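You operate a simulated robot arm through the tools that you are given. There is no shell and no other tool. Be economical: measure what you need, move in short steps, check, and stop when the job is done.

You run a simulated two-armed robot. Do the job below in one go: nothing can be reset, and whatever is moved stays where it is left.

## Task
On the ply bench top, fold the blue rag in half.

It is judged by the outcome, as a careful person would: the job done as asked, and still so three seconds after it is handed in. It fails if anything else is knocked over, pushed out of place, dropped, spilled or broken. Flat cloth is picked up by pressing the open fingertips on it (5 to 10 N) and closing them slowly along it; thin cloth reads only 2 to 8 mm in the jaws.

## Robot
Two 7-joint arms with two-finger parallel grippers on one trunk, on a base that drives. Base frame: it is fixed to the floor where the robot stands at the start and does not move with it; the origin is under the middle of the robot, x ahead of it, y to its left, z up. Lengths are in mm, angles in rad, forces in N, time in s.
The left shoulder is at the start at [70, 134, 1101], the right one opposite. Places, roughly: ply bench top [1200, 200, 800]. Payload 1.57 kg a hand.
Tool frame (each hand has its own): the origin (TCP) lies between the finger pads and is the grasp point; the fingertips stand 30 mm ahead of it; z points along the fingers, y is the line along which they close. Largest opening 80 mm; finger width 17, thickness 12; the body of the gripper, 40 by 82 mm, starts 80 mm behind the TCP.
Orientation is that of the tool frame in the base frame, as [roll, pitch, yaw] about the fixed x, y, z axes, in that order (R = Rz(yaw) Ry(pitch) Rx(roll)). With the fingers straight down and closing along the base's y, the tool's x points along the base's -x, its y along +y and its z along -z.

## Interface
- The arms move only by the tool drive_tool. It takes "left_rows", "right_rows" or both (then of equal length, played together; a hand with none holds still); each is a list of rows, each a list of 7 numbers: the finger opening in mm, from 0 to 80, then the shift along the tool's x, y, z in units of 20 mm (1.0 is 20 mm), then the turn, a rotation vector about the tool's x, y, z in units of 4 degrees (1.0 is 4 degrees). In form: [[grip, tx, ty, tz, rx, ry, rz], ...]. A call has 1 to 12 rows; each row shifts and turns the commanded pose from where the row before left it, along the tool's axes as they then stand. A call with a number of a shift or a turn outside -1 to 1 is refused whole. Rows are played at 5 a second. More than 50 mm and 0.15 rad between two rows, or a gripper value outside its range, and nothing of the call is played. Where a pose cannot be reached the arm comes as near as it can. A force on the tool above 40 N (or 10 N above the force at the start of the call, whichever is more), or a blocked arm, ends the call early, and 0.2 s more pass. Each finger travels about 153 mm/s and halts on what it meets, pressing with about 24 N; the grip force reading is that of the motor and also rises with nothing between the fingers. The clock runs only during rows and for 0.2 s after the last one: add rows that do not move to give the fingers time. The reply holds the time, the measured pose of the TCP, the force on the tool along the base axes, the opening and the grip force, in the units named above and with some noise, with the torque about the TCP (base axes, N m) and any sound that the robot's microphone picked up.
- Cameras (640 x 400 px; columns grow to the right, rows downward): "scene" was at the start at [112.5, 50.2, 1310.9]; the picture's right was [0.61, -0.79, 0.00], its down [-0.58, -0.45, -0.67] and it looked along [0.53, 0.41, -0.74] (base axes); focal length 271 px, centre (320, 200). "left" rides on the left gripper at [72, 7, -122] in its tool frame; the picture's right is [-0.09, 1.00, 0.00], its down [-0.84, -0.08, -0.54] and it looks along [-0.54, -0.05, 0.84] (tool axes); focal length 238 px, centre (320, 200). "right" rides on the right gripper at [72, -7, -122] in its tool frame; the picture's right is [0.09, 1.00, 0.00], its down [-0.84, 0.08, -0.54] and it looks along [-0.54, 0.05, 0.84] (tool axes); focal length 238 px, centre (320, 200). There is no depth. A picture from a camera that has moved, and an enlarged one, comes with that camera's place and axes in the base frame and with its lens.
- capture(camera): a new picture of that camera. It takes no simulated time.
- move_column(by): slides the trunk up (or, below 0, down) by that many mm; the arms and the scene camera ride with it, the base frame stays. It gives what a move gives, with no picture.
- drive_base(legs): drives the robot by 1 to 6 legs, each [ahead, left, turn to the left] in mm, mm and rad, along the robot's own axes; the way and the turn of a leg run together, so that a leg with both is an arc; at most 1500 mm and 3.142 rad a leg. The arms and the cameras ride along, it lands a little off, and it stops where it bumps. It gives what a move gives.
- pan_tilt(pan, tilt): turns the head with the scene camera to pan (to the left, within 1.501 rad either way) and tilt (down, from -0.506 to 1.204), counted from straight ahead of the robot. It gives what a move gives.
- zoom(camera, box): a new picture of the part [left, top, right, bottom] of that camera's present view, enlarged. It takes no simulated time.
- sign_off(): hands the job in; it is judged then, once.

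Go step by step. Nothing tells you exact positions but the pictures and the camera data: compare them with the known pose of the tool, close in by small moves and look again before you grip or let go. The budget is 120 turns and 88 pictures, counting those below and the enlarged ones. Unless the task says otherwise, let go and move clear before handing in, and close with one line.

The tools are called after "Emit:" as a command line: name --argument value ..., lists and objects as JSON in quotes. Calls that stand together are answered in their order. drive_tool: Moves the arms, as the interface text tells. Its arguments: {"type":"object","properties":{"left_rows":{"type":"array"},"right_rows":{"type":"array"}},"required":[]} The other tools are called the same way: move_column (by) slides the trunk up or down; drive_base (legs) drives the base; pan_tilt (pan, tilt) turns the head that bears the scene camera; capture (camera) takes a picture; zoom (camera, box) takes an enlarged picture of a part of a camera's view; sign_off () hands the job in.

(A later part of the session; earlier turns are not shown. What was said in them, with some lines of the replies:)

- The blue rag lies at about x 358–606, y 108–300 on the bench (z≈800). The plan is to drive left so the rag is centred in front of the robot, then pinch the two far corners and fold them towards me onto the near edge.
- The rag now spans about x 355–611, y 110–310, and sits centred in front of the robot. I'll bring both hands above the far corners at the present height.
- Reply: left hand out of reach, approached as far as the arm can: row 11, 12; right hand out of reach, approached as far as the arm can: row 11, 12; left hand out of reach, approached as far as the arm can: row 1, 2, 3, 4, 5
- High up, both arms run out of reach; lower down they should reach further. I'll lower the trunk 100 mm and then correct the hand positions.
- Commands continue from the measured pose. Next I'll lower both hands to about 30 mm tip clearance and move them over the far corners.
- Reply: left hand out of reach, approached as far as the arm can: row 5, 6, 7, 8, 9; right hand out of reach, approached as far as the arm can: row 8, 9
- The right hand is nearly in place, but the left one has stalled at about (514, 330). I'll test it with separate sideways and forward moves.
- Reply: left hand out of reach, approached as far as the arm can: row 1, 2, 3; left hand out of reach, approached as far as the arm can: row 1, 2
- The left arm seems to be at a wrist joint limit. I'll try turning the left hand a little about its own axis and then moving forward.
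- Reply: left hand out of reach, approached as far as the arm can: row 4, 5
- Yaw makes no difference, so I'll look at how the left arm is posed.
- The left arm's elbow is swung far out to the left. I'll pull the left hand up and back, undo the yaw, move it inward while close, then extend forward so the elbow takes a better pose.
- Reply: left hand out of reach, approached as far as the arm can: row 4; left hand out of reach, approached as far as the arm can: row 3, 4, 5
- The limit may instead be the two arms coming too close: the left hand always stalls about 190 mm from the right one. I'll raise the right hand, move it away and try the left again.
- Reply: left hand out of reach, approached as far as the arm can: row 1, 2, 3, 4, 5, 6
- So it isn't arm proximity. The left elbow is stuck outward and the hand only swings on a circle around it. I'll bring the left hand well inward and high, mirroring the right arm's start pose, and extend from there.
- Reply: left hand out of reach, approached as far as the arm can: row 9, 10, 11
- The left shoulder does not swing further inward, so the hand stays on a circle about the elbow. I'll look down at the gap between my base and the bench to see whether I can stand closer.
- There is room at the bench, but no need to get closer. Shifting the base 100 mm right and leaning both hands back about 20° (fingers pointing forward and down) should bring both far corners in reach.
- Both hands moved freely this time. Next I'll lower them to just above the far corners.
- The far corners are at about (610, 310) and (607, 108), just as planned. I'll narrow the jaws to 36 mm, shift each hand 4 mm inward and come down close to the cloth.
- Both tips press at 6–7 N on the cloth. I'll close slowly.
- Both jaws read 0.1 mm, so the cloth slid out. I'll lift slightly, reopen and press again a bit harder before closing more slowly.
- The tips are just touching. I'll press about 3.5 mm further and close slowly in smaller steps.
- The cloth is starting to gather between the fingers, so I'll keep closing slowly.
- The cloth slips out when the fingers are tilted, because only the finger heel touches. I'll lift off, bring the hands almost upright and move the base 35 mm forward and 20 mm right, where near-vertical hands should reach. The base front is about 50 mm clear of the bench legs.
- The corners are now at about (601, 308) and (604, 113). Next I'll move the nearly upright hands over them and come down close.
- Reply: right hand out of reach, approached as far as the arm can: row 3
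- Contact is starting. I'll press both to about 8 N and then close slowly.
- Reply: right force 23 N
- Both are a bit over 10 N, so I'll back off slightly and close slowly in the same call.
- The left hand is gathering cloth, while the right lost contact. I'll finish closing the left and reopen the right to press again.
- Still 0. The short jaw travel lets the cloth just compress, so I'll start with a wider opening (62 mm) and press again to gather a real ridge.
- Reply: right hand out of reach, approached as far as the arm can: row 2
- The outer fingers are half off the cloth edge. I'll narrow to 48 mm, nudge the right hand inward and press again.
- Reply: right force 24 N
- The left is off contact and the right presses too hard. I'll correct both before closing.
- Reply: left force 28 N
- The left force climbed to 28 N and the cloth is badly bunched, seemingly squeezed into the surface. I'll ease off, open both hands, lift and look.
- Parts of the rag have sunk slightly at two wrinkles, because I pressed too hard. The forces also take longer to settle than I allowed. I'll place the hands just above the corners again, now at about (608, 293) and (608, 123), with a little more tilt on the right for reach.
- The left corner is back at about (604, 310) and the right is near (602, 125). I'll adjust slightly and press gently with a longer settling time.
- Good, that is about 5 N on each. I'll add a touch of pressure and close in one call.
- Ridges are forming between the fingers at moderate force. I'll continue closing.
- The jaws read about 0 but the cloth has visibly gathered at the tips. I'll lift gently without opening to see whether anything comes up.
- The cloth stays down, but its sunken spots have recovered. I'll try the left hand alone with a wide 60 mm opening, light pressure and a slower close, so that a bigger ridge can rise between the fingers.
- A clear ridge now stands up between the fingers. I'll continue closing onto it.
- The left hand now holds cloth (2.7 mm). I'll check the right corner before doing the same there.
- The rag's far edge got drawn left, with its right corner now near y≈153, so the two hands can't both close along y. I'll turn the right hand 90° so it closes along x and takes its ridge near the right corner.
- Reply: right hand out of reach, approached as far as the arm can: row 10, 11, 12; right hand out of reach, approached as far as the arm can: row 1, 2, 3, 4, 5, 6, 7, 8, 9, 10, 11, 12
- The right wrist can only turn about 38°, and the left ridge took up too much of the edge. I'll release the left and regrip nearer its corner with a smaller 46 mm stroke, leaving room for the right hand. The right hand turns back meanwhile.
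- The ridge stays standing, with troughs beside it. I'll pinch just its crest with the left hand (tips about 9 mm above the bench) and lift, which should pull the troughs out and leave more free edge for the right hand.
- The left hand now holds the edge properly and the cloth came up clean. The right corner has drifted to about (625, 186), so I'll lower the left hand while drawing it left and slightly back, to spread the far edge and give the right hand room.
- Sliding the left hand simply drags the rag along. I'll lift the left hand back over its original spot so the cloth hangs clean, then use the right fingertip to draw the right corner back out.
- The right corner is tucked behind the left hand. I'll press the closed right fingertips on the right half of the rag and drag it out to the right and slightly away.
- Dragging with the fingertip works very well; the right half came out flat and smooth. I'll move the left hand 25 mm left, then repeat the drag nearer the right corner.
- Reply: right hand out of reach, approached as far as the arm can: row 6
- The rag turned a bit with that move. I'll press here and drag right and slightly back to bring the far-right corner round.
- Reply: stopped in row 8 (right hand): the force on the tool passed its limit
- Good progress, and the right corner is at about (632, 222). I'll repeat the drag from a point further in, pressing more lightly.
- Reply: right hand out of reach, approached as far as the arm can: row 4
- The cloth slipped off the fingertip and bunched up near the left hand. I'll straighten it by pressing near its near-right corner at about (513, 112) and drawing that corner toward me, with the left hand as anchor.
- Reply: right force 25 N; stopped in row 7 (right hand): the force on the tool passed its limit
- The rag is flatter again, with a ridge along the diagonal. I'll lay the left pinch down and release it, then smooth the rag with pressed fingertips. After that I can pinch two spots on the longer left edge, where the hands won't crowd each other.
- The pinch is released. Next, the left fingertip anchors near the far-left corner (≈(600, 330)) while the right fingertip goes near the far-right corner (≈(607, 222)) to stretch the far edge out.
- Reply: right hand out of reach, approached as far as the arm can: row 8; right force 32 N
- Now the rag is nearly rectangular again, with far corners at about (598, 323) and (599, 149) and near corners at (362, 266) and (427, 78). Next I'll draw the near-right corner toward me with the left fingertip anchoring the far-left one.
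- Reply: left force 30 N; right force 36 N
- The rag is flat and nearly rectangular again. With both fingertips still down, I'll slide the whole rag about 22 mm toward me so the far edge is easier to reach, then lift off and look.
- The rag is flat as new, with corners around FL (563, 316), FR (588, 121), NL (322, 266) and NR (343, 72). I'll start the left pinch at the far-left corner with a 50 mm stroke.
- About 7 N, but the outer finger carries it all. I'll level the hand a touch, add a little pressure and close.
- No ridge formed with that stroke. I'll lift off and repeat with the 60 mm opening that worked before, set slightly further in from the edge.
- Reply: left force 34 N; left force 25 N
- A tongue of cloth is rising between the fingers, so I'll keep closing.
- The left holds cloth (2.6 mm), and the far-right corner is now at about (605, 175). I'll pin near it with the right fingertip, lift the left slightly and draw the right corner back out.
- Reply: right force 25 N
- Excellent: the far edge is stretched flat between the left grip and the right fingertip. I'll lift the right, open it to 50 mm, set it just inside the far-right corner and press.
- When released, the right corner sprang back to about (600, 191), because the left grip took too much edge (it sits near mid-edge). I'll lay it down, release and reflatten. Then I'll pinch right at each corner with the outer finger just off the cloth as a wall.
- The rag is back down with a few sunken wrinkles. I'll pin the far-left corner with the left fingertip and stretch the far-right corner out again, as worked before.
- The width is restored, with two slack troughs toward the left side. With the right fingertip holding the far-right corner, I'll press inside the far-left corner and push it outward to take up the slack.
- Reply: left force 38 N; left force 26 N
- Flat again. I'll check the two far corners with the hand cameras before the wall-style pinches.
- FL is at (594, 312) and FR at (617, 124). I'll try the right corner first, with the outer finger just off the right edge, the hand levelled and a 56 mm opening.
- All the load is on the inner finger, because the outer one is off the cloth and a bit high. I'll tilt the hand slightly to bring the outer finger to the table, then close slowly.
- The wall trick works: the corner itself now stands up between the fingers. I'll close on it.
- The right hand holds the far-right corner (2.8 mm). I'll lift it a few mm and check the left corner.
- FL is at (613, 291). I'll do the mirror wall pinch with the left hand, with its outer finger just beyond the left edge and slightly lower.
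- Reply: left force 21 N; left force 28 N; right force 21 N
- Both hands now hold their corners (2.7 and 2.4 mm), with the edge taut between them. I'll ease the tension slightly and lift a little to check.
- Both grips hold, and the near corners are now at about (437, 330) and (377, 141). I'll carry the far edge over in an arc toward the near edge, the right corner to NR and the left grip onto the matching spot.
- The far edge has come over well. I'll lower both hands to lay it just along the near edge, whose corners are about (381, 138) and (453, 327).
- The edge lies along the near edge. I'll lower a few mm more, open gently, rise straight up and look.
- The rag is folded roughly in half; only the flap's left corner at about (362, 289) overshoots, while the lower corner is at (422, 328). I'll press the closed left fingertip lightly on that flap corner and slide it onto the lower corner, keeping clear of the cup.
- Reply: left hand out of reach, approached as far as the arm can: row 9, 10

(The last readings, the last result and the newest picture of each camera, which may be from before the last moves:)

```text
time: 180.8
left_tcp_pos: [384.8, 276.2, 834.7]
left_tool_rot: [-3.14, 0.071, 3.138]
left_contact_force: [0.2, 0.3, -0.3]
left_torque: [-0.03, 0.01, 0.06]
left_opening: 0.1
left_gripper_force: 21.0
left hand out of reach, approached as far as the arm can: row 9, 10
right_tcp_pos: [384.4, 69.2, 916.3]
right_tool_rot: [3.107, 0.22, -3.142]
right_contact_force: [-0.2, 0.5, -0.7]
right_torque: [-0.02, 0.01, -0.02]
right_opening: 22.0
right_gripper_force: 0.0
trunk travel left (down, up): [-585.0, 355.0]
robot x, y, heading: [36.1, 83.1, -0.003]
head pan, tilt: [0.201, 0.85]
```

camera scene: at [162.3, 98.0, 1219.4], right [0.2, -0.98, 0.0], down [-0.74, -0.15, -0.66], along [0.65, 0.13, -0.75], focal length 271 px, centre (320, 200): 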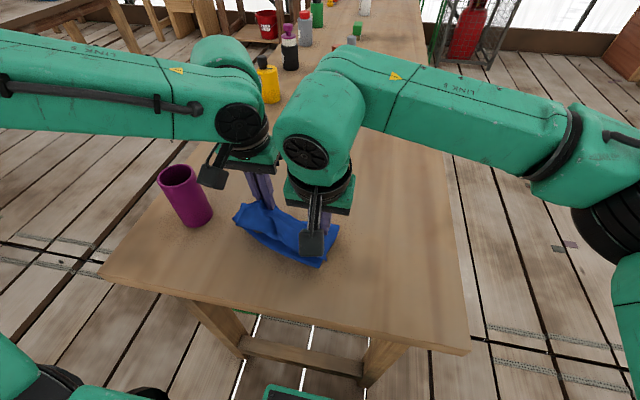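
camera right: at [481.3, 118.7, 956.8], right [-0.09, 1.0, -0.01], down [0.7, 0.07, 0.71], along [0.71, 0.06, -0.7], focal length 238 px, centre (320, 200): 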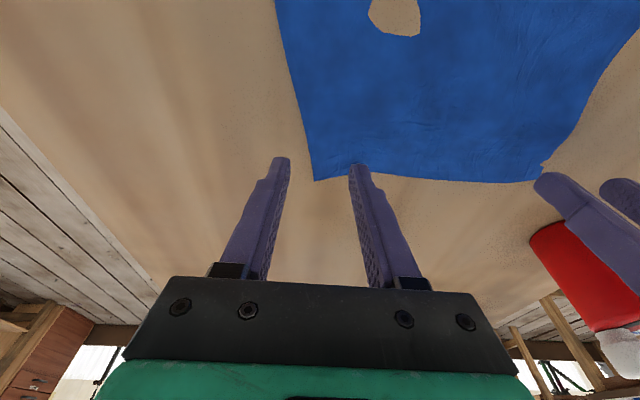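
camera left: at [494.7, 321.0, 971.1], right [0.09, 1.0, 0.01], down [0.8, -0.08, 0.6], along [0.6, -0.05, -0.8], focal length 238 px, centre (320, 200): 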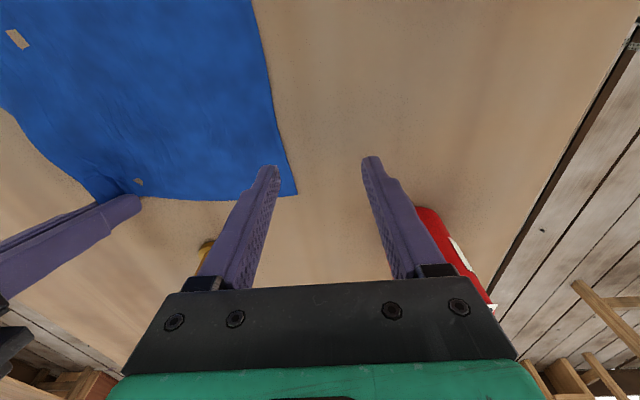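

Emit:
drive_tool --left_rows '[[0, 0, 0, 0.16, 0, 0, 0], [0, 0, 0, 0, 0, 0, 0], [0, 0, 0, 0, 0, 0, 0], [0, -0.41, 0.22, 0.02, 0, 0, 0], [0, -0.41, 0.22, 0.02, 0, 0, 0], [0, -0.41, 0.22, 0.02, 0, 0, 0], [0, -0.41, 0.22, 0.02, 0, 0, 0], [0, -0.41, 0.22, 0.02, 0, 0, 0], [0, -0.41, 0.22, 0.02, 0, 0, 0], [0, 0, 0, 0, 0, 0, 0], [0, 0, 0, -0.8, 0, 0, 0], [0, 0, 0, -1, 0, 0, 0]]'

Emit:
drive_tool --left_rows '[[0, 0, 0, -1, 0, 0, 0], [0, 0, 0, -1, 0, 0, 0], [0, -0.9, 0, -0.8, 0, 0, 0], [0, -0.9, 0, 0, 0, 0, 0], [0, -0.9, 0.5, 0, 0, 0, 0], [0, -0.9, 0.5, 0, 0, 0, 0], [0, -0.3, 0.5, 0, 0, 0, 0]]'

Emit:
zoom --camera "scene" --box '[180, 150, 420, 300]'

```text
time: 183.4
left_tcp_pos: [431.3, 303.8, 868.9]
left_tool_rot: [3.141, 0.072, 3.138]
left_contact_force: [0.4, -0.2, -0.7]
left_torque: [0.02, 0.01, -0.01]
left_opening: 0.0
left_gripper_force: 21.4
right_tcp_pos: [384.0, 68.9, 916.0]
right_tool_rot: [3.104, 0.221, 3.141]
right_contact_force: [0.2, 0.2, 0.0]
right_torque: [-0.01, -0.03, 0.0]
right_opening: 21.9
right_gripper_force: 0.1
trunk travel left (down, up): [-585.0, 355.0]
robot x, y, heading: [34.8, 80.8, -0.005]
head pan, tilt: [0.201, 0.85]
```

```text
time: 185.0
left_tcp_pos: [506.8, 333.0, 931.4]
left_tool_rot: [-3.139, 0.074, 3.136]
left_contact_force: [0.2, 0.3, -0.2]
left_torque: [0.0, 0.01, -0.02]
left_opening: 0.1
left_gripper_force: 21.4
right_tcp_pos: [384.1, 68.5, 916.7]
right_tool_rot: [3.105, 0.219, 3.141]
right_contact_force: [-0.1, 0.1, 0.0]
right_torque: [0.0, 0.0, 0.01]
right_opening: 21.8
right_gripper_force: 0.1
trunk travel left (down, up): [-585.0, 355.0]
robot x, y, heading: [34.5, 79.9, -0.007]
head pan, tilt: [0.201, 0.85]
```

```text
2.67 times, centred on (300, 225) of scene
camera zoom: at [161.8, 98.5, 1219.4], right [0.2, -0.98, 0.0], down [-0.74, -0.15, -0.66], along [0.65, 0.13, -0.75], focal length 722 px, centre (373, 133)
```

zoom: 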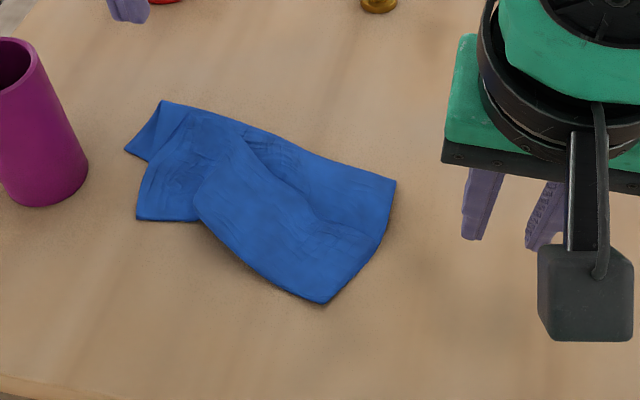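

The whole rag slid along together, so the corner offset is only a bit smaller and it is nearer the cup. First I'll press on its middle with the right fingertip and slide everything to the right, away from the cup.

Emit:
drive_tool --right_rows '[[0, -0.34, 0.99, 0.08, 0.5, 0, 0], [0, -0.34, 0.99, 0.08, 0, 0, 0], [0, -0.34, 0.99, 0.08, 0, 0, 0], [0, -0.34, 0.99, 0.08, 0, 0, 0], [0, -0.34, 0.99, 0.08, 0, 0, 0], [0, -0.34, 0.99, 0.08, 0, 0, 0], [0, -0.34, 0.99, 0.08, 0, 0, 0], [0, -0.34, 0.99, 0.08, 0, 0, 0], [0, -0.34, 0.99, 0.08, 0, 0, 0], [0, 0.22, 0, 0.976, 0, 0, 0], [0, 0.22, 0, 0.976, 0, 0, 0], [0, 0.22, 0, 0.976, 0, 0, 0]]'

Emit:
drive_tool --right_rows '[[0, 0.1, 0, 0.5, 0, 0, 0], [0, 0.07, 0, 0.35, 0, 0, 0], [0, 0, 0, 0, 0, 0, 0], [0, 0, 0, 0, 0, 0, 0], [0, 0, 0, 0, 0, 0, 0]]'

```text
time: 187.6
left_tcp_pos: [505.6, 333.5, 931.1]
left_tool_rot: [-3.141, 0.074, 3.138]
left_contact_force: [0.1, 0.4, -0.4]
left_torque: [0.0, -0.01, -0.02]
left_opening: 0.0
left_gripper_force: 21.2
right_tcp_pos: [449.6, 245.5, 857.9]
right_tool_rot: [3.14, 0.221, 3.142]
right_contact_force: [-0.1, -0.3, 0.4]
right_torque: [0.0, -0.01, 0.0]
right_opening: 0.0
right_gripper_force: 21.4
trunk travel left (down, up): [-585.0, 355.0]
robot x, y, heading: [35.2, 82.7, -0.009]
head pan, tilt: [0.201, 0.85]
```

```text
time: 188.8
left_tcp_pos: [505.7, 332.0, 930.4]
left_tool_rot: [-3.14, 0.071, 3.138]
left_contact_force: [-1.5, -0.2, 0.2]
left_torque: [0.02, 0.0, 0.01]
left_opening: 0.0
left_gripper_force: 21.2
right_tcp_pos: [448.1, 245.9, 840.2]
right_tool_rot: [3.139, 0.218, -3.141]
right_contact_force: [0.0, 0.4, 0.8]
right_torque: [0.05, 0.0, -0.04]
right_opening: 0.1
right_gripper_force: 21.5
trunk travel left (down, up): [-585.0, 355.0]
robot x, y, heading: [37.2, 81.4, -0.007]
head pan, tilt: [0.201, 0.85]
```

Emit:
drive_tool --right_rows '[[0, 0.05, 0, 0.22, 0, 0, 0], [0, 0.01, 0, 0.06, 0, 0, 0], [0, 0, 0, 0, 0, 0, 0], [0, 0, 0, 0, 0, 0, 0]]'

```text
time: 189.8
left_tcp_pos: [505.4, 332.4, 930.9]
left_tool_rot: [-3.141, 0.071, 3.138]
left_contact_force: [-0.3, -1.1, -0.8]
left_torque: [0.02, -0.01, 0.02]
left_opening: 0.0
left_gripper_force: 20.9
right_tcp_pos: [448.0, 246.5, 835.2]
right_tool_rot: [3.14, 0.22, 3.14]
right_contact_force: [0.9, 1.3, 2.8]
right_torque: [0.0, 0.0, -0.01]
right_opening: 0.0
right_gripper_force: 21.1
trunk travel left (down, up): [-585.0, 355.0]
robot x, y, heading: [35.1, 82.3, -0.012]
head pan, tilt: [0.201, 0.85]
```

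Emit:
drive_tool --right_rows '[[0, 0.01, 0, 0.1, 0, 0, 0], [0, 0, 0, 0, 0, 0, 0], [0, 0.05, -0.5, 0, 0, 0, 0], [0, 0.05, -0.5, 0, 0, 0, 0], [0, 0.05, -0.5, 0, 0, 0, 0], [0, 0.05, -0.5, 0, 0, 0, 0], [0, 0.05, -0.5, 0, 0, 0, 0], [0, 0.05, -0.5, 0, 0, 0, 0], [0, 0.05, -0.5, 0, 0, 0, 0], [0, 0.05, -0.5, 0, 0, 0, 0], [0, 0.05, -0.5, 0, 0, 0, 0], [0, 0, 0, 0, 0, 0, 0]]'

Emit:
zoom --camera "scene" --box '[180, 150, 420, 300]'

```text
time: 192.4
left_tcp_pos: [501.9, 333.5, 931.4]
left_tool_rot: [-3.141, 0.076, 3.137]
left_contact_force: [-0.6, -0.2, 1.1]
left_torque: [-0.02, 0.01, 0.03]
left_opening: 0.3
left_gripper_force: 21.5
right_tcp_pos: [437.3, 156.4, 833.2]
right_tool_rot: [3.138, 0.226, 3.14]
right_contact_force: [1.0, 9.1, 38.0]
right_torque: [0.25, 0.0, -0.01]
right_opening: 0.1
right_gripper_force: 21.9
trunk travel left (down, up): [-585.0, 355.0]
robot x, y, heading: [35.0, 82.5, 0.001]
head pan, tilt: [0.201, 0.85]
```

```text
2.67 times, centred on (300, 225) of scene
camera zoom: at [157.2, 99.3, 1220.1], right [0.2, -0.98, 0.0], down [-0.73, -0.15, -0.66], along [0.65, 0.13, -0.75], focal length 722 px, centre (373, 133)
```

zoom: 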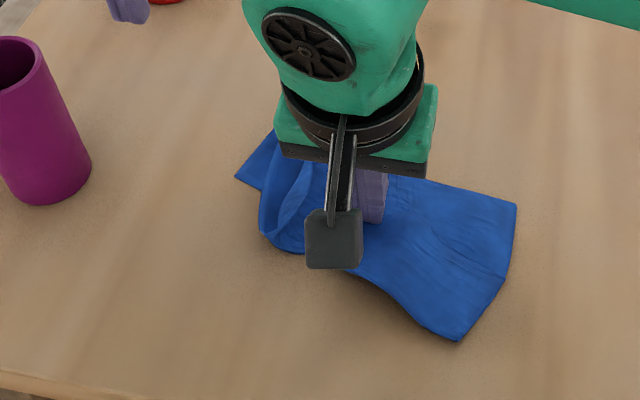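

The rag moved as one, clear of the cup. I'll take the right hand away and hover the left hand over the flap's corner to see it closely for a corner pinch.

Emit:
drive_tool --right_rows '[[0, -0.22, 0, -0.97, 0, 0, 0], [0, -0.22, 0, -0.97, 0, 0, 0], [0, -0.22, -0.5, -0.97, 0, 0, 0], [0, 0, -1, 0, 0, 0, 0], [0, 0, -1, 0, 0, 0, 0], [0, 0, -1, 0, 0, 0, 0], [0, 0, -1, 0, 0, 0, 0], [0, 0, -1, 0, 0, 0, 0], [0, 0, -1, 0, 0, 0, 0]]'

Emit:
drive_tool --left_rows '[[50, 0.51, -0.74, 0.38, 0, 0, 0], [50, 0.51, -0.74, 0.38, 0, 0, 0], [50, 0.51, -0.74, 0.38, 0, 0, 0], [50, 0.51, -0.74, 0.38, 0, 0, 0], [50, 0.51, -0.74, 0.38, 0, 0, 0], [50, 0.51, -0.74, 0.38, 0, 0, 0], [50, 0.51, -0.74, 0.38, 0, 0, 0], [50, 0.51, -0.74, 0.38, 0, 0, 0], [50, 0, 0, 0, 0, 0, 0]]'

Emit:
capture --camera "left"

```text
time: 194.4
left_tcp_pos: [504.7, 331.4, 929.9]
left_tool_rot: [-3.141, 0.073, 3.139]
left_contact_force: [1.6, 0.9, -0.3]
left_torque: [-0.02, 0.02, 0.02]
left_opening: 0.1
left_gripper_force: 21.4
right_tcp_pos: [440.2, 24.7, 889.2]
right_tool_rot: [3.14, 0.221, 3.142]
right_contact_force: [-0.4, 0.4, 0.2]
right_torque: [-0.02, 0.01, 0.01]
right_opening: 0.0
right_gripper_force: 20.9
trunk travel left (down, up): [-585.0, 355.0]
robot x, y, heading: [33.1, 79.8, -0.006]
head pan, tilt: [0.201, 0.85]
```

```text
time: 196.4
left_tcp_pos: [428.9, 211.8, 864.0]
left_tool_rot: [-3.139, 0.07, 3.137]
left_contact_force: [-0.3, 0.4, -1.3]
left_torque: [0.02, 0.0, -0.04]
left_opening: 49.9
left_gripper_force: 0.0
right_tcp_pos: [440.3, 26.9, 889.2]
right_tool_rot: [3.141, 0.22, -3.141]
right_contact_force: [0.2, 0.5, 0.2]
right_torque: [0.02, 0.03, -0.04]
right_opening: 0.0
right_gripper_force: 21.3
trunk travel left (down, up): [-585.0, 355.0]
robot x, y, heading: [36.2, 77.3, -0.008]
head pan, tilt: [0.201, 0.85]
```

```text
3 pictures are left
camera left: at [348.4, 218.5, 980.7], right [0.09, 1.0, 0.01], down [0.8, -0.08, 0.6], along [0.6, -0.05, -0.8], focal length 238 px, centre (320, 200)
```

left: 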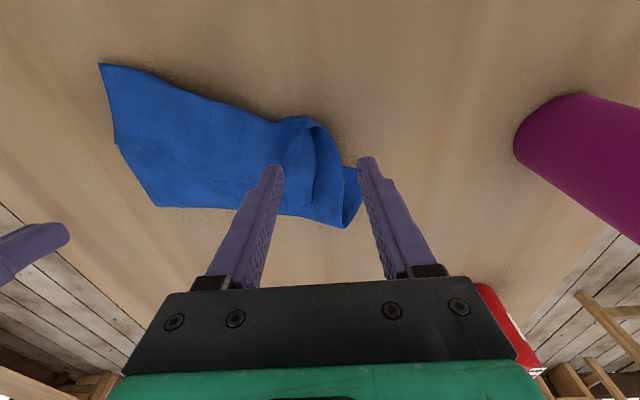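

The flap's left end is a small raised lobe around (410, 207), sticking out past the lower edge. I'll pinch that lobe with the left hand so it can be lifted and laid over toward the lower corner at (456, 245).

Emit:
drive_tool --left_rows '[[50, 0.65, -0.25, 0, 0, 0, 0], [50, 0.03, 0, 0.5, 0, 0, 0], [50, 0.03, 0, 0.5, 0, 0, 0], [50, 0.03, 0, 0.5, 0, 0, 0], [50, 0, 0, 0.1, 0, 0, 0], [50, 0, 0, 0, 0, 0, 0], [50, 0, 0, 0, 0, 0, 0]]'

```text
time: 198.0
left_tcp_pos: [416.4, 206.4, 834.3]
left_tool_rot: [-3.14, 0.08, 3.138]
left_contact_force: [0.9, -2.4, 19.3]
left_torque: [-0.57, -0.12, -0.05]
left_opening: 52.7
left_gripper_force: 0.9
right_tcp_pos: [437.8, 26.1, 891.3]
right_tool_rot: [3.141, 0.222, 3.141]
right_contact_force: [0.9, -0.5, -0.3]
right_torque: [0.04, -0.02, -0.02]
right_opening: 0.1
right_gripper_force: 21.4
trunk travel left (down, up): [-585.0, 355.0]
robot x, y, heading: [37.4, 81.9, -0.003]
head pan, tilt: [0.201, 0.85]
```

Emit:
drive_tool --left_rows '[[50, 0, 0, -0.04, 0.4, 0, 0], [50, 0, 0, 0, 0, 0, 0], [46, 0, 0, 0, 0, 0, 0], [42, 0, 0, 0, 0, 0, 0], [38, 0, 0, 0, 0, 0, 0], [34, 0, 0, 0, 0, 0, 0], [30, 0, 0, 0, 0, 0, 0], [26, 0, 0, 0, 0, 0, 0], [22, 0, 0, 0, 0, 0, 0], [18, 0, 0, 0, 0, 0, 0], [14, 0, 0, 0, 0, 0, 0], [10, 0, 0, 0, 0, 0, 0]]'

Emit:
drive_tool --left_rows '[[7, 0, 0, 0, 0, 0, 0], [4, 0, 0, 0, 0, 0, 0], [0, 0, 0, 0, 0, 0, 0], [0, 0, 0, 0, 0, 0, 0]]'

```text
time: 200.6
left_tcp_pos: [414.4, 208.3, 833.1]
left_tool_rot: [-3.114, 0.076, 3.138]
left_contact_force: [-0.6, 2.3, 13.4]
left_torque: [-0.1, 0.05, -0.06]
left_opening: 19.2
left_gripper_force: 23.9
right_tcp_pos: [438.6, 26.3, 890.8]
right_tool_rot: [3.14, 0.222, -3.141]
right_contact_force: [-0.5, -0.2, -0.8]
right_torque: [0.0, 0.04, 0.0]
right_opening: 0.0
right_gripper_force: 21.3
trunk travel left (down, up): [-585.0, 355.0]
robot x, y, heading: [36.2, 80.0, -0.002]
head pan, tilt: [0.201, 0.85]
```

```text
time: 201.6
left_tcp_pos: [415.9, 207.8, 832.5]
left_tool_rot: [-3.113, 0.074, 3.137]
left_contact_force: [-0.7, 1.4, 11.4]
left_torque: [-0.06, 0.06, -0.08]
left_opening: 19.2
left_gripper_force: 23.9
right_tcp_pos: [440.1, 27.5, 891.1]
right_tool_rot: [3.14, 0.222, -3.14]
right_contact_force: [0.1, 0.8, 1.0]
right_torque: [0.03, 0.0, 0.01]
right_opening: 0.0
right_gripper_force: 21.6
trunk travel left (down, up): [-585.0, 355.0]
robot x, y, heading: [32.9, 81.0, -0.007]
head pan, tilt: [0.201, 0.85]
```

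It holds a thick bunch (19 mm). I'll lift it slightly, carry it toward the lower-left corner and look before releasing.

Emit:
drive_tool --left_rows '[[0, 0, 0, -0.5, 0, 0, 0], [0, 0, 0, -0.5, 0, 0, 0], [0, 0, 0, -0.5, 0, 0, 0], [0, -0.4, 0.4, 0, 0, 0, 0], [0, -0.4, 0.4, 0, 0, 0, 0], [0, -0.4, 0.4, 0, 0, 0, 0], [0, -0.4, 0.4, 0, 0, 0, 0], [0, 0, 0, 0, 0, 0, 0]]'

Emit:
zoom --camera "scene" --box '[220, 140, 420, 265]'

```text
time: 203.4
left_tcp_pos: [446.8, 240.2, 863.3]
left_tool_rot: [-3.114, 0.074, 3.137]
left_contact_force: [0.1, -0.5, -0.1]
left_torque: [0.02, 0.0, -0.04]
left_opening: 17.6
left_gripper_force: 24.6
right_tcp_pos: [440.7, 26.3, 890.8]
right_tool_rot: [3.14, 0.22, -3.141]
right_contact_force: [-0.3, -0.5, 0.1]
right_torque: [0.04, -0.02, 0.0]
right_opening: 0.0
right_gripper_force: 21.0
trunk travel left (down, up): [-585.0, 355.0]
robot x, y, heading: [38.0, 79.0, -0.003]
head pan, tilt: [0.201, 0.85]
```

```text
3.20 times, centred on (320, 202) of scene
camera zoom: at [161.8, 97.9, 1219.4], right [0.2, -0.98, 0.0], down [-0.74, -0.15, -0.66], along [0.65, 0.13, -0.75], focal length 867 px, centre (320, 192)
```

zoom: 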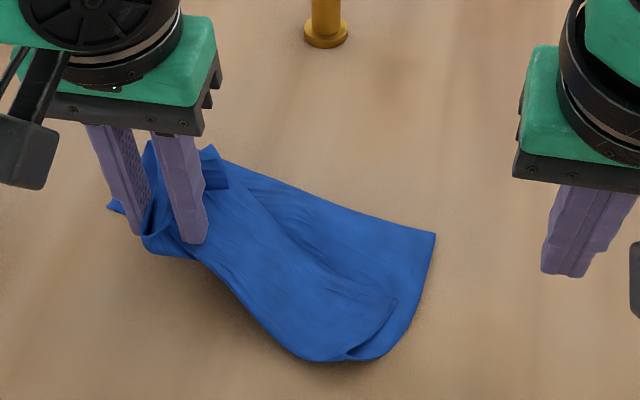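

The flap now lies straight along the lower layer with its left end near the lower-left corner. I'll lower it, release and lift away.

Emit:
drive_tool --left_rows '[[0, 0, 0, 0.5, 0, 0, 0], [0, 0, 0, 0.5, 0, 0, 0], [0, 0, 0, 0.35, 0, 0, 0], [20, 0, 0, 0, 0, 0, 0], [30, 0, 0, 0, 0, 0, 0], [45, 0, 0, 0, 0, 0, 0], [45, 0, 0, -0.5, 0, 0, 0], [45, 0, 0, -1, 0, 0, 0], [45, 0, 0, -1, 0, 0, 0], [45, 0, 0, -1, 0, 0, 0], [45, -0.9, 0.4, -0.5, 0, 0, 0], [45, -0.9, 0.4, 0, 0, 0, 0]]'

Emit:
drive_tool --left_rows '[[0, -0.9, 0.4, 0, -0.4, 0, 0], [0, -0.9, 0.4, 0, 0, 0, 0], [0, 0, 0, 0, 0, 0, 0], [0, 0, 0, 0, 0, 0, 0]]'

Emit:
zoom --camera "scene" --box '[220, 140, 420, 265]'

```text
time: 206.0
left_tcp_pos: [478.2, 257.2, 918.1]
left_tool_rot: [-3.112, 0.071, 3.137]
left_contact_force: [0.2, 0.7, 0.1]
left_torque: [0.0, 0.01, 0.04]
left_opening: 44.9
left_gripper_force: 0.1
right_tcp_pos: [441.8, 27.0, 890.7]
right_tool_rot: [3.139, 0.221, -3.14]
right_contact_force: [-0.5, -0.3, 0.4]
right_torque: [-0.03, -0.03, -0.01]
right_opening: 0.1
right_gripper_force: 22.0
trunk travel left (down, up): [-585.0, 355.0]
robot x, y, heading: [34.5, 80.6, 0.001]
head pan, tilt: [0.201, 0.85]
```

```text
time: 207.0
left_tcp_pos: [513.9, 274.0, 921.4]
left_tool_rot: [-3.142, 0.072, 3.137]
left_contact_force: [0.4, -0.3, -0.3]
left_torque: [0.01, 0.02, 0.02]
left_opening: 0.0
left_gripper_force: 21.5
right_tcp_pos: [441.0, 26.7, 889.6]
right_tool_rot: [3.139, 0.218, -3.141]
right_contact_force: [-0.2, 0.7, 0.6]
right_torque: [-0.01, -0.01, -0.02]
right_opening: 0.0
right_gripper_force: 21.2
trunk travel left (down, up): [-585.0, 355.0]
robot x, y, heading: [35.2, 84.2, -0.007]
head pan, tilt: [0.201, 0.85]
```

```text
3.20 times, centred on (320, 202) of scene
camera zoom: at [162.2, 98.1, 1219.4], right [0.2, -0.98, 0.0], down [-0.74, -0.15, -0.66], along [0.65, 0.13, -0.75], focal length 867 px, centre (320, 192)
```

zoom: 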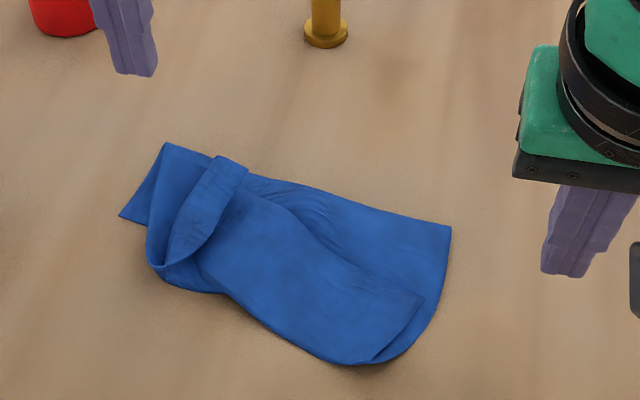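

The rag is folded, but the flap's left end is turned back as a strip about 35 mm wide. I'll pin the right part with the right fingertip and lightly draw the strip out to the left with the left fingertip to unfold it.

Emit:
drive_tool --left_rows '[[0, 0.32, -0.7, 0, 0, 0, 0], [0, 0.32, -0.7, 0, 0, 0, 0], [0, 0.32, -0.7, 0, 0, 0, 0], [0, 0.07, 0, 0.96, 0, 0, 0], [0, 0.07, 0, 0.96, 0, 0, 0], [0, 0.07, 0, 0.96, 0, 0, 0], [0, 0.07, 0, 0.96, 0, 0, 0], [0, 0, 0, 0, 0, 0, 0], [0, 0, 0, 0, 0, 0, 0], [0, 0, 0, 0, 0, 0, 0]]' --right_rows '[[0, -0.07, 0.95, 0.015, 0, 0, 0], [0, -0.07, 0.95, 0.015, 0, 0, 0], [0, -0.07, 0.95, 0.015, 0, 0, 0], [0, -0.07, 0.95, 0.015, 0, 0, 0], [0, -0.07, 0.95, 0.015, 0, 0, 0], [0, 0.193, 0, 0.863, 0, 0, 0], [0, 0.193, 0, 0.863, 0, 0, 0], [0, 0.193, 0, 0.863, 0, 0, 0], [0, 0, 0, 0, 0, 0, 0], [0, 0, 0, 0, 0, 0, 0]]'

```text
time: 209.2
left_tcp_pos: [492.9, 231.5, 843.3]
left_tool_rot: [-3.141, 0.074, 3.138]
left_contact_force: [0.3, -0.5, -1.7]
left_torque: [0.01, 0.02, -0.02]
left_opening: 0.0
left_gripper_force: 21.1
right_tcp_pos: [448.1, 122.0, 837.2]
right_tool_rot: [3.14, 0.219, -3.141]
right_contact_force: [-0.5, 0.7, -0.7]
right_torque: [0.0, 0.0, -0.01]
right_opening: 0.2
right_gripper_force: 21.3
trunk travel left (down, up): [-585.0, 355.0]
robot x, y, heading: [32.3, 80.8, -0.007]
head pan, tilt: [0.201, 0.85]
```

Emit:
drive_tool --left_rows '[[0, 0, 0, 0.25, 0, 0, 0], [0, 0, 0, 0, 0, 0, 0], [0, 0, 0, 0, 0, 0, 0], [0, 0, 0, 0, 0, 0, 0]]' --right_rows '[[0, 0.03, 0, 0.18, 0, 0, 0], [0, 0, 0, 0, 0, 0, 0], [0, 0, 0, 0, 0, 0, 0], [0, 0, 0, 0, 0, 0, 0]]'

```text
time: 210.2
left_tcp_pos: [494.1, 230.8, 839.2]
left_tool_rot: [3.141, 0.072, 3.136]
left_contact_force: [0.3, -0.5, 0.1]
left_torque: [-0.02, 0.01, -0.01]
left_opening: 0.0
left_gripper_force: 20.8
right_tcp_pos: [448.2, 120.9, 834.4]
right_tool_rot: [3.139, 0.223, 3.141]
right_contact_force: [1.8, -2.0, 9.4]
right_torque: [-0.04, -0.02, -0.02]
right_opening: 0.0
right_gripper_force: 20.7
trunk travel left (down, up): [-585.0, 355.0]
robot x, y, heading: [34.5, 84.5, 0.0]
head pan, tilt: [0.201, 0.85]
```

Emit:
drive_tool --left_rows '[[0, 0, 0, 0.12, 0, 0, 0], [0, 0, 0, 0, 0, 0, 0], [0, 0, 0, 0, 0, 0, 0]]'

```text
time: 211.0
left_tcp_pos: [494.1, 231.8, 836.6]
left_tool_rot: [-3.141, 0.073, 3.138]
left_contact_force: [-0.7, -0.7, 0.2]
left_torque: [-0.05, 0.01, 0.01]
left_opening: 0.1
left_gripper_force: 20.6
right_tcp_pos: [447.1, 122.1, 833.8]
right_tool_rot: [3.141, 0.223, 3.141]
right_contact_force: [3.0, -1.5, 10.7]
right_torque: [-0.02, -0.08, 0.02]
right_opening: 0.1
right_gripper_force: 21.4
trunk travel left (down, up): [-585.0, 355.0]
robot x, y, heading: [31.7, 80.6, -0.001]
head pan, tilt: [0.201, 0.85]
```

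Emit:
drive_tool --left_rows '[[0, 0, 0, 0.1, 0, 0, 0], [0, 0, 0, 0, 0, 0, 0], [0, 0, 0, 0, 0, 0, 0]]'

```text
time: 211.8
left_tcp_pos: [493.8, 230.7, 834.7]
left_tool_rot: [3.141, 0.075, 3.138]
left_contact_force: [-0.9, 0.8, 8.3]
left_torque: [-0.03, 0.05, 0.04]
left_opening: 0.0
left_gripper_force: 21.7
right_tcp_pos: [446.6, 122.1, 834.5]
right_tool_rot: [3.14, 0.22, 3.141]
right_contact_force: [2.3, 0.2, 8.4]
right_torque: [-0.03, -0.06, 0.01]
right_opening: 0.0
right_gripper_force: 21.2
trunk travel left (down, up): [-585.0, 355.0]
robot x, y, heading: [35.3, 82.2, -0.005]
head pan, tilt: [0.201, 0.85]
```

The left fingertip is on the strip at about 8 N, with the right pinning at about 8 N. I'll draw the strip to the left, then lift off.

Emit:
drive_tool --left_rows '[[0, 0, 0, -0.02, 0, 0, 0], [0, -0.05, 0.4, 0, 0, 0, 0], [0, -0.05, 0.4, 0, 0, 0, 0], [0, -0.05, 0.4, 0, 0, 0, 0], [0, -0.05, 0.4, 0, 0, 0, 0], [0, -0.05, 0.4, 0, 0, 0, 0], [0, -0.05, 0.4, 0, 0, 0, 0], [0, 0, 0, -0.5, 0, 0, 0], [0, 0, 0, -1, 0, 0, 0], [0, 0, 0, -1, 0, 0, 0], [0, -0.5, 0.3, -1, 0, 0, 0], [0, -0.5, 0.3, -1, 0, 0, 0]]' --right_rows '[[0, 0, 0, 0.01, 0, 0, 0], [0, 0, 0, 0, 0, 0, 0], [0, 0, 0, 0, 0, 0, 0], [0, 0, 0, 0, 0, 0, 0], [0, 0, 0, 0, 0, 0, 0], [0, 0, 0, 0, 0, 0, 0], [0, 0, 0, 0, 0, 0, 0], [0, -0.1, 0, -0.5, 0, 0, 0], [0, -0.2, 0, -0.95, 0, 0, 0], [0, -0.2, -0.5, -0.95, 0, 0, 0], [0, 0, -1, -0.5, 0, 0, 0], [0, 0, -1, 0, 0, 0, 0]]'

Emit:
drive_tool --left_rows '[[0, -0.5, 0.5, 0, 0, 0, 0], [0, -0.5, 0.5, 0, 0, 0, 0], [0, 0, 0, 0, 0, 0, 0]]' --right_rows '[[0, 0, -1, 0, 0, 0, 0], [0, 0, -1, 0, 0, 0, 0], [0, 0, 0, 0, 0, 0, 0]]'

Emit:
zoom --camera "scene" --box '[200, 130, 440, 280]'

```text
time: 214.4
left_tcp_pos: [514.4, 291.9, 924.6]
left_tool_rot: [-3.14, 0.072, 3.138]
left_contact_force: [-0.8, -0.2, -0.3]
left_torque: [0.03, -0.01, 0.01]
left_opening: 0.0
left_gripper_force: 21.3
right_tcp_pos: [444.0, 70.9, 892.3]
right_tool_rot: [3.14, 0.22, -3.141]
right_contact_force: [1.3, 0.2, 0.5]
right_torque: [0.0, 0.01, -0.02]
right_opening: 0.3
right_gripper_force: 21.3
trunk travel left (down, up): [-585.0, 355.0]
robot x, y, heading: [35.6, 79.0, -0.0]
head pan, tilt: [0.201, 0.85]
```

```text
time: 215.2
left_tcp_pos: [534.4, 314.3, 926.6]
left_tool_rot: [-3.14, 0.073, 3.139]
left_contact_force: [-1.0, 0.6, 0.5]
left_torque: [-0.01, -0.02, 0.0]
left_opening: 0.2
left_gripper_force: 21.0
right_tcp_pos: [445.3, 31.9, 891.1]
right_tool_rot: [3.138, 0.22, -3.14]
right_contact_force: [0.7, -0.8, -0.3]
right_torque: [0.02, 0.0, 0.0]
right_opening: 0.0
right_gripper_force: 21.4
trunk travel left (down, up): [-585.0, 355.0]
robot x, y, heading: [33.5, 81.1, -0.005]
head pan, tilt: [0.201, 0.85]
```

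```text
2.67 times, centred on (320, 205) of scene
camera zoom: at [161.9, 98.6, 1219.4], right [0.2, -0.98, 0.0], down [-0.74, -0.15, -0.66], along [0.65, 0.13, -0.75], focal length 722 px, centre (320, 187)
```

zoom: 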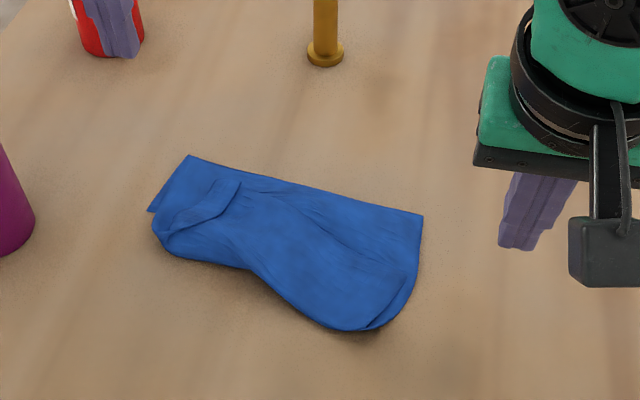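

The rag now lies folded in half in a compact shape, with a small turned-back strip still at the flap's left end. The cup, bottle and pestle I can see look undisturbed, and both hands are clear. I'm out of pictures, so I'll hand it in.

Emit:
sign_off

```text
The job is handed in.
```

The blue rag is folded in half on the ply bench, though not perfectly neatly: a small strip at the flap's left end is still turned back, and the rag ended up a little turned from where it started. Nothing else appeared to be moved or knocked over, and both hands are clear.
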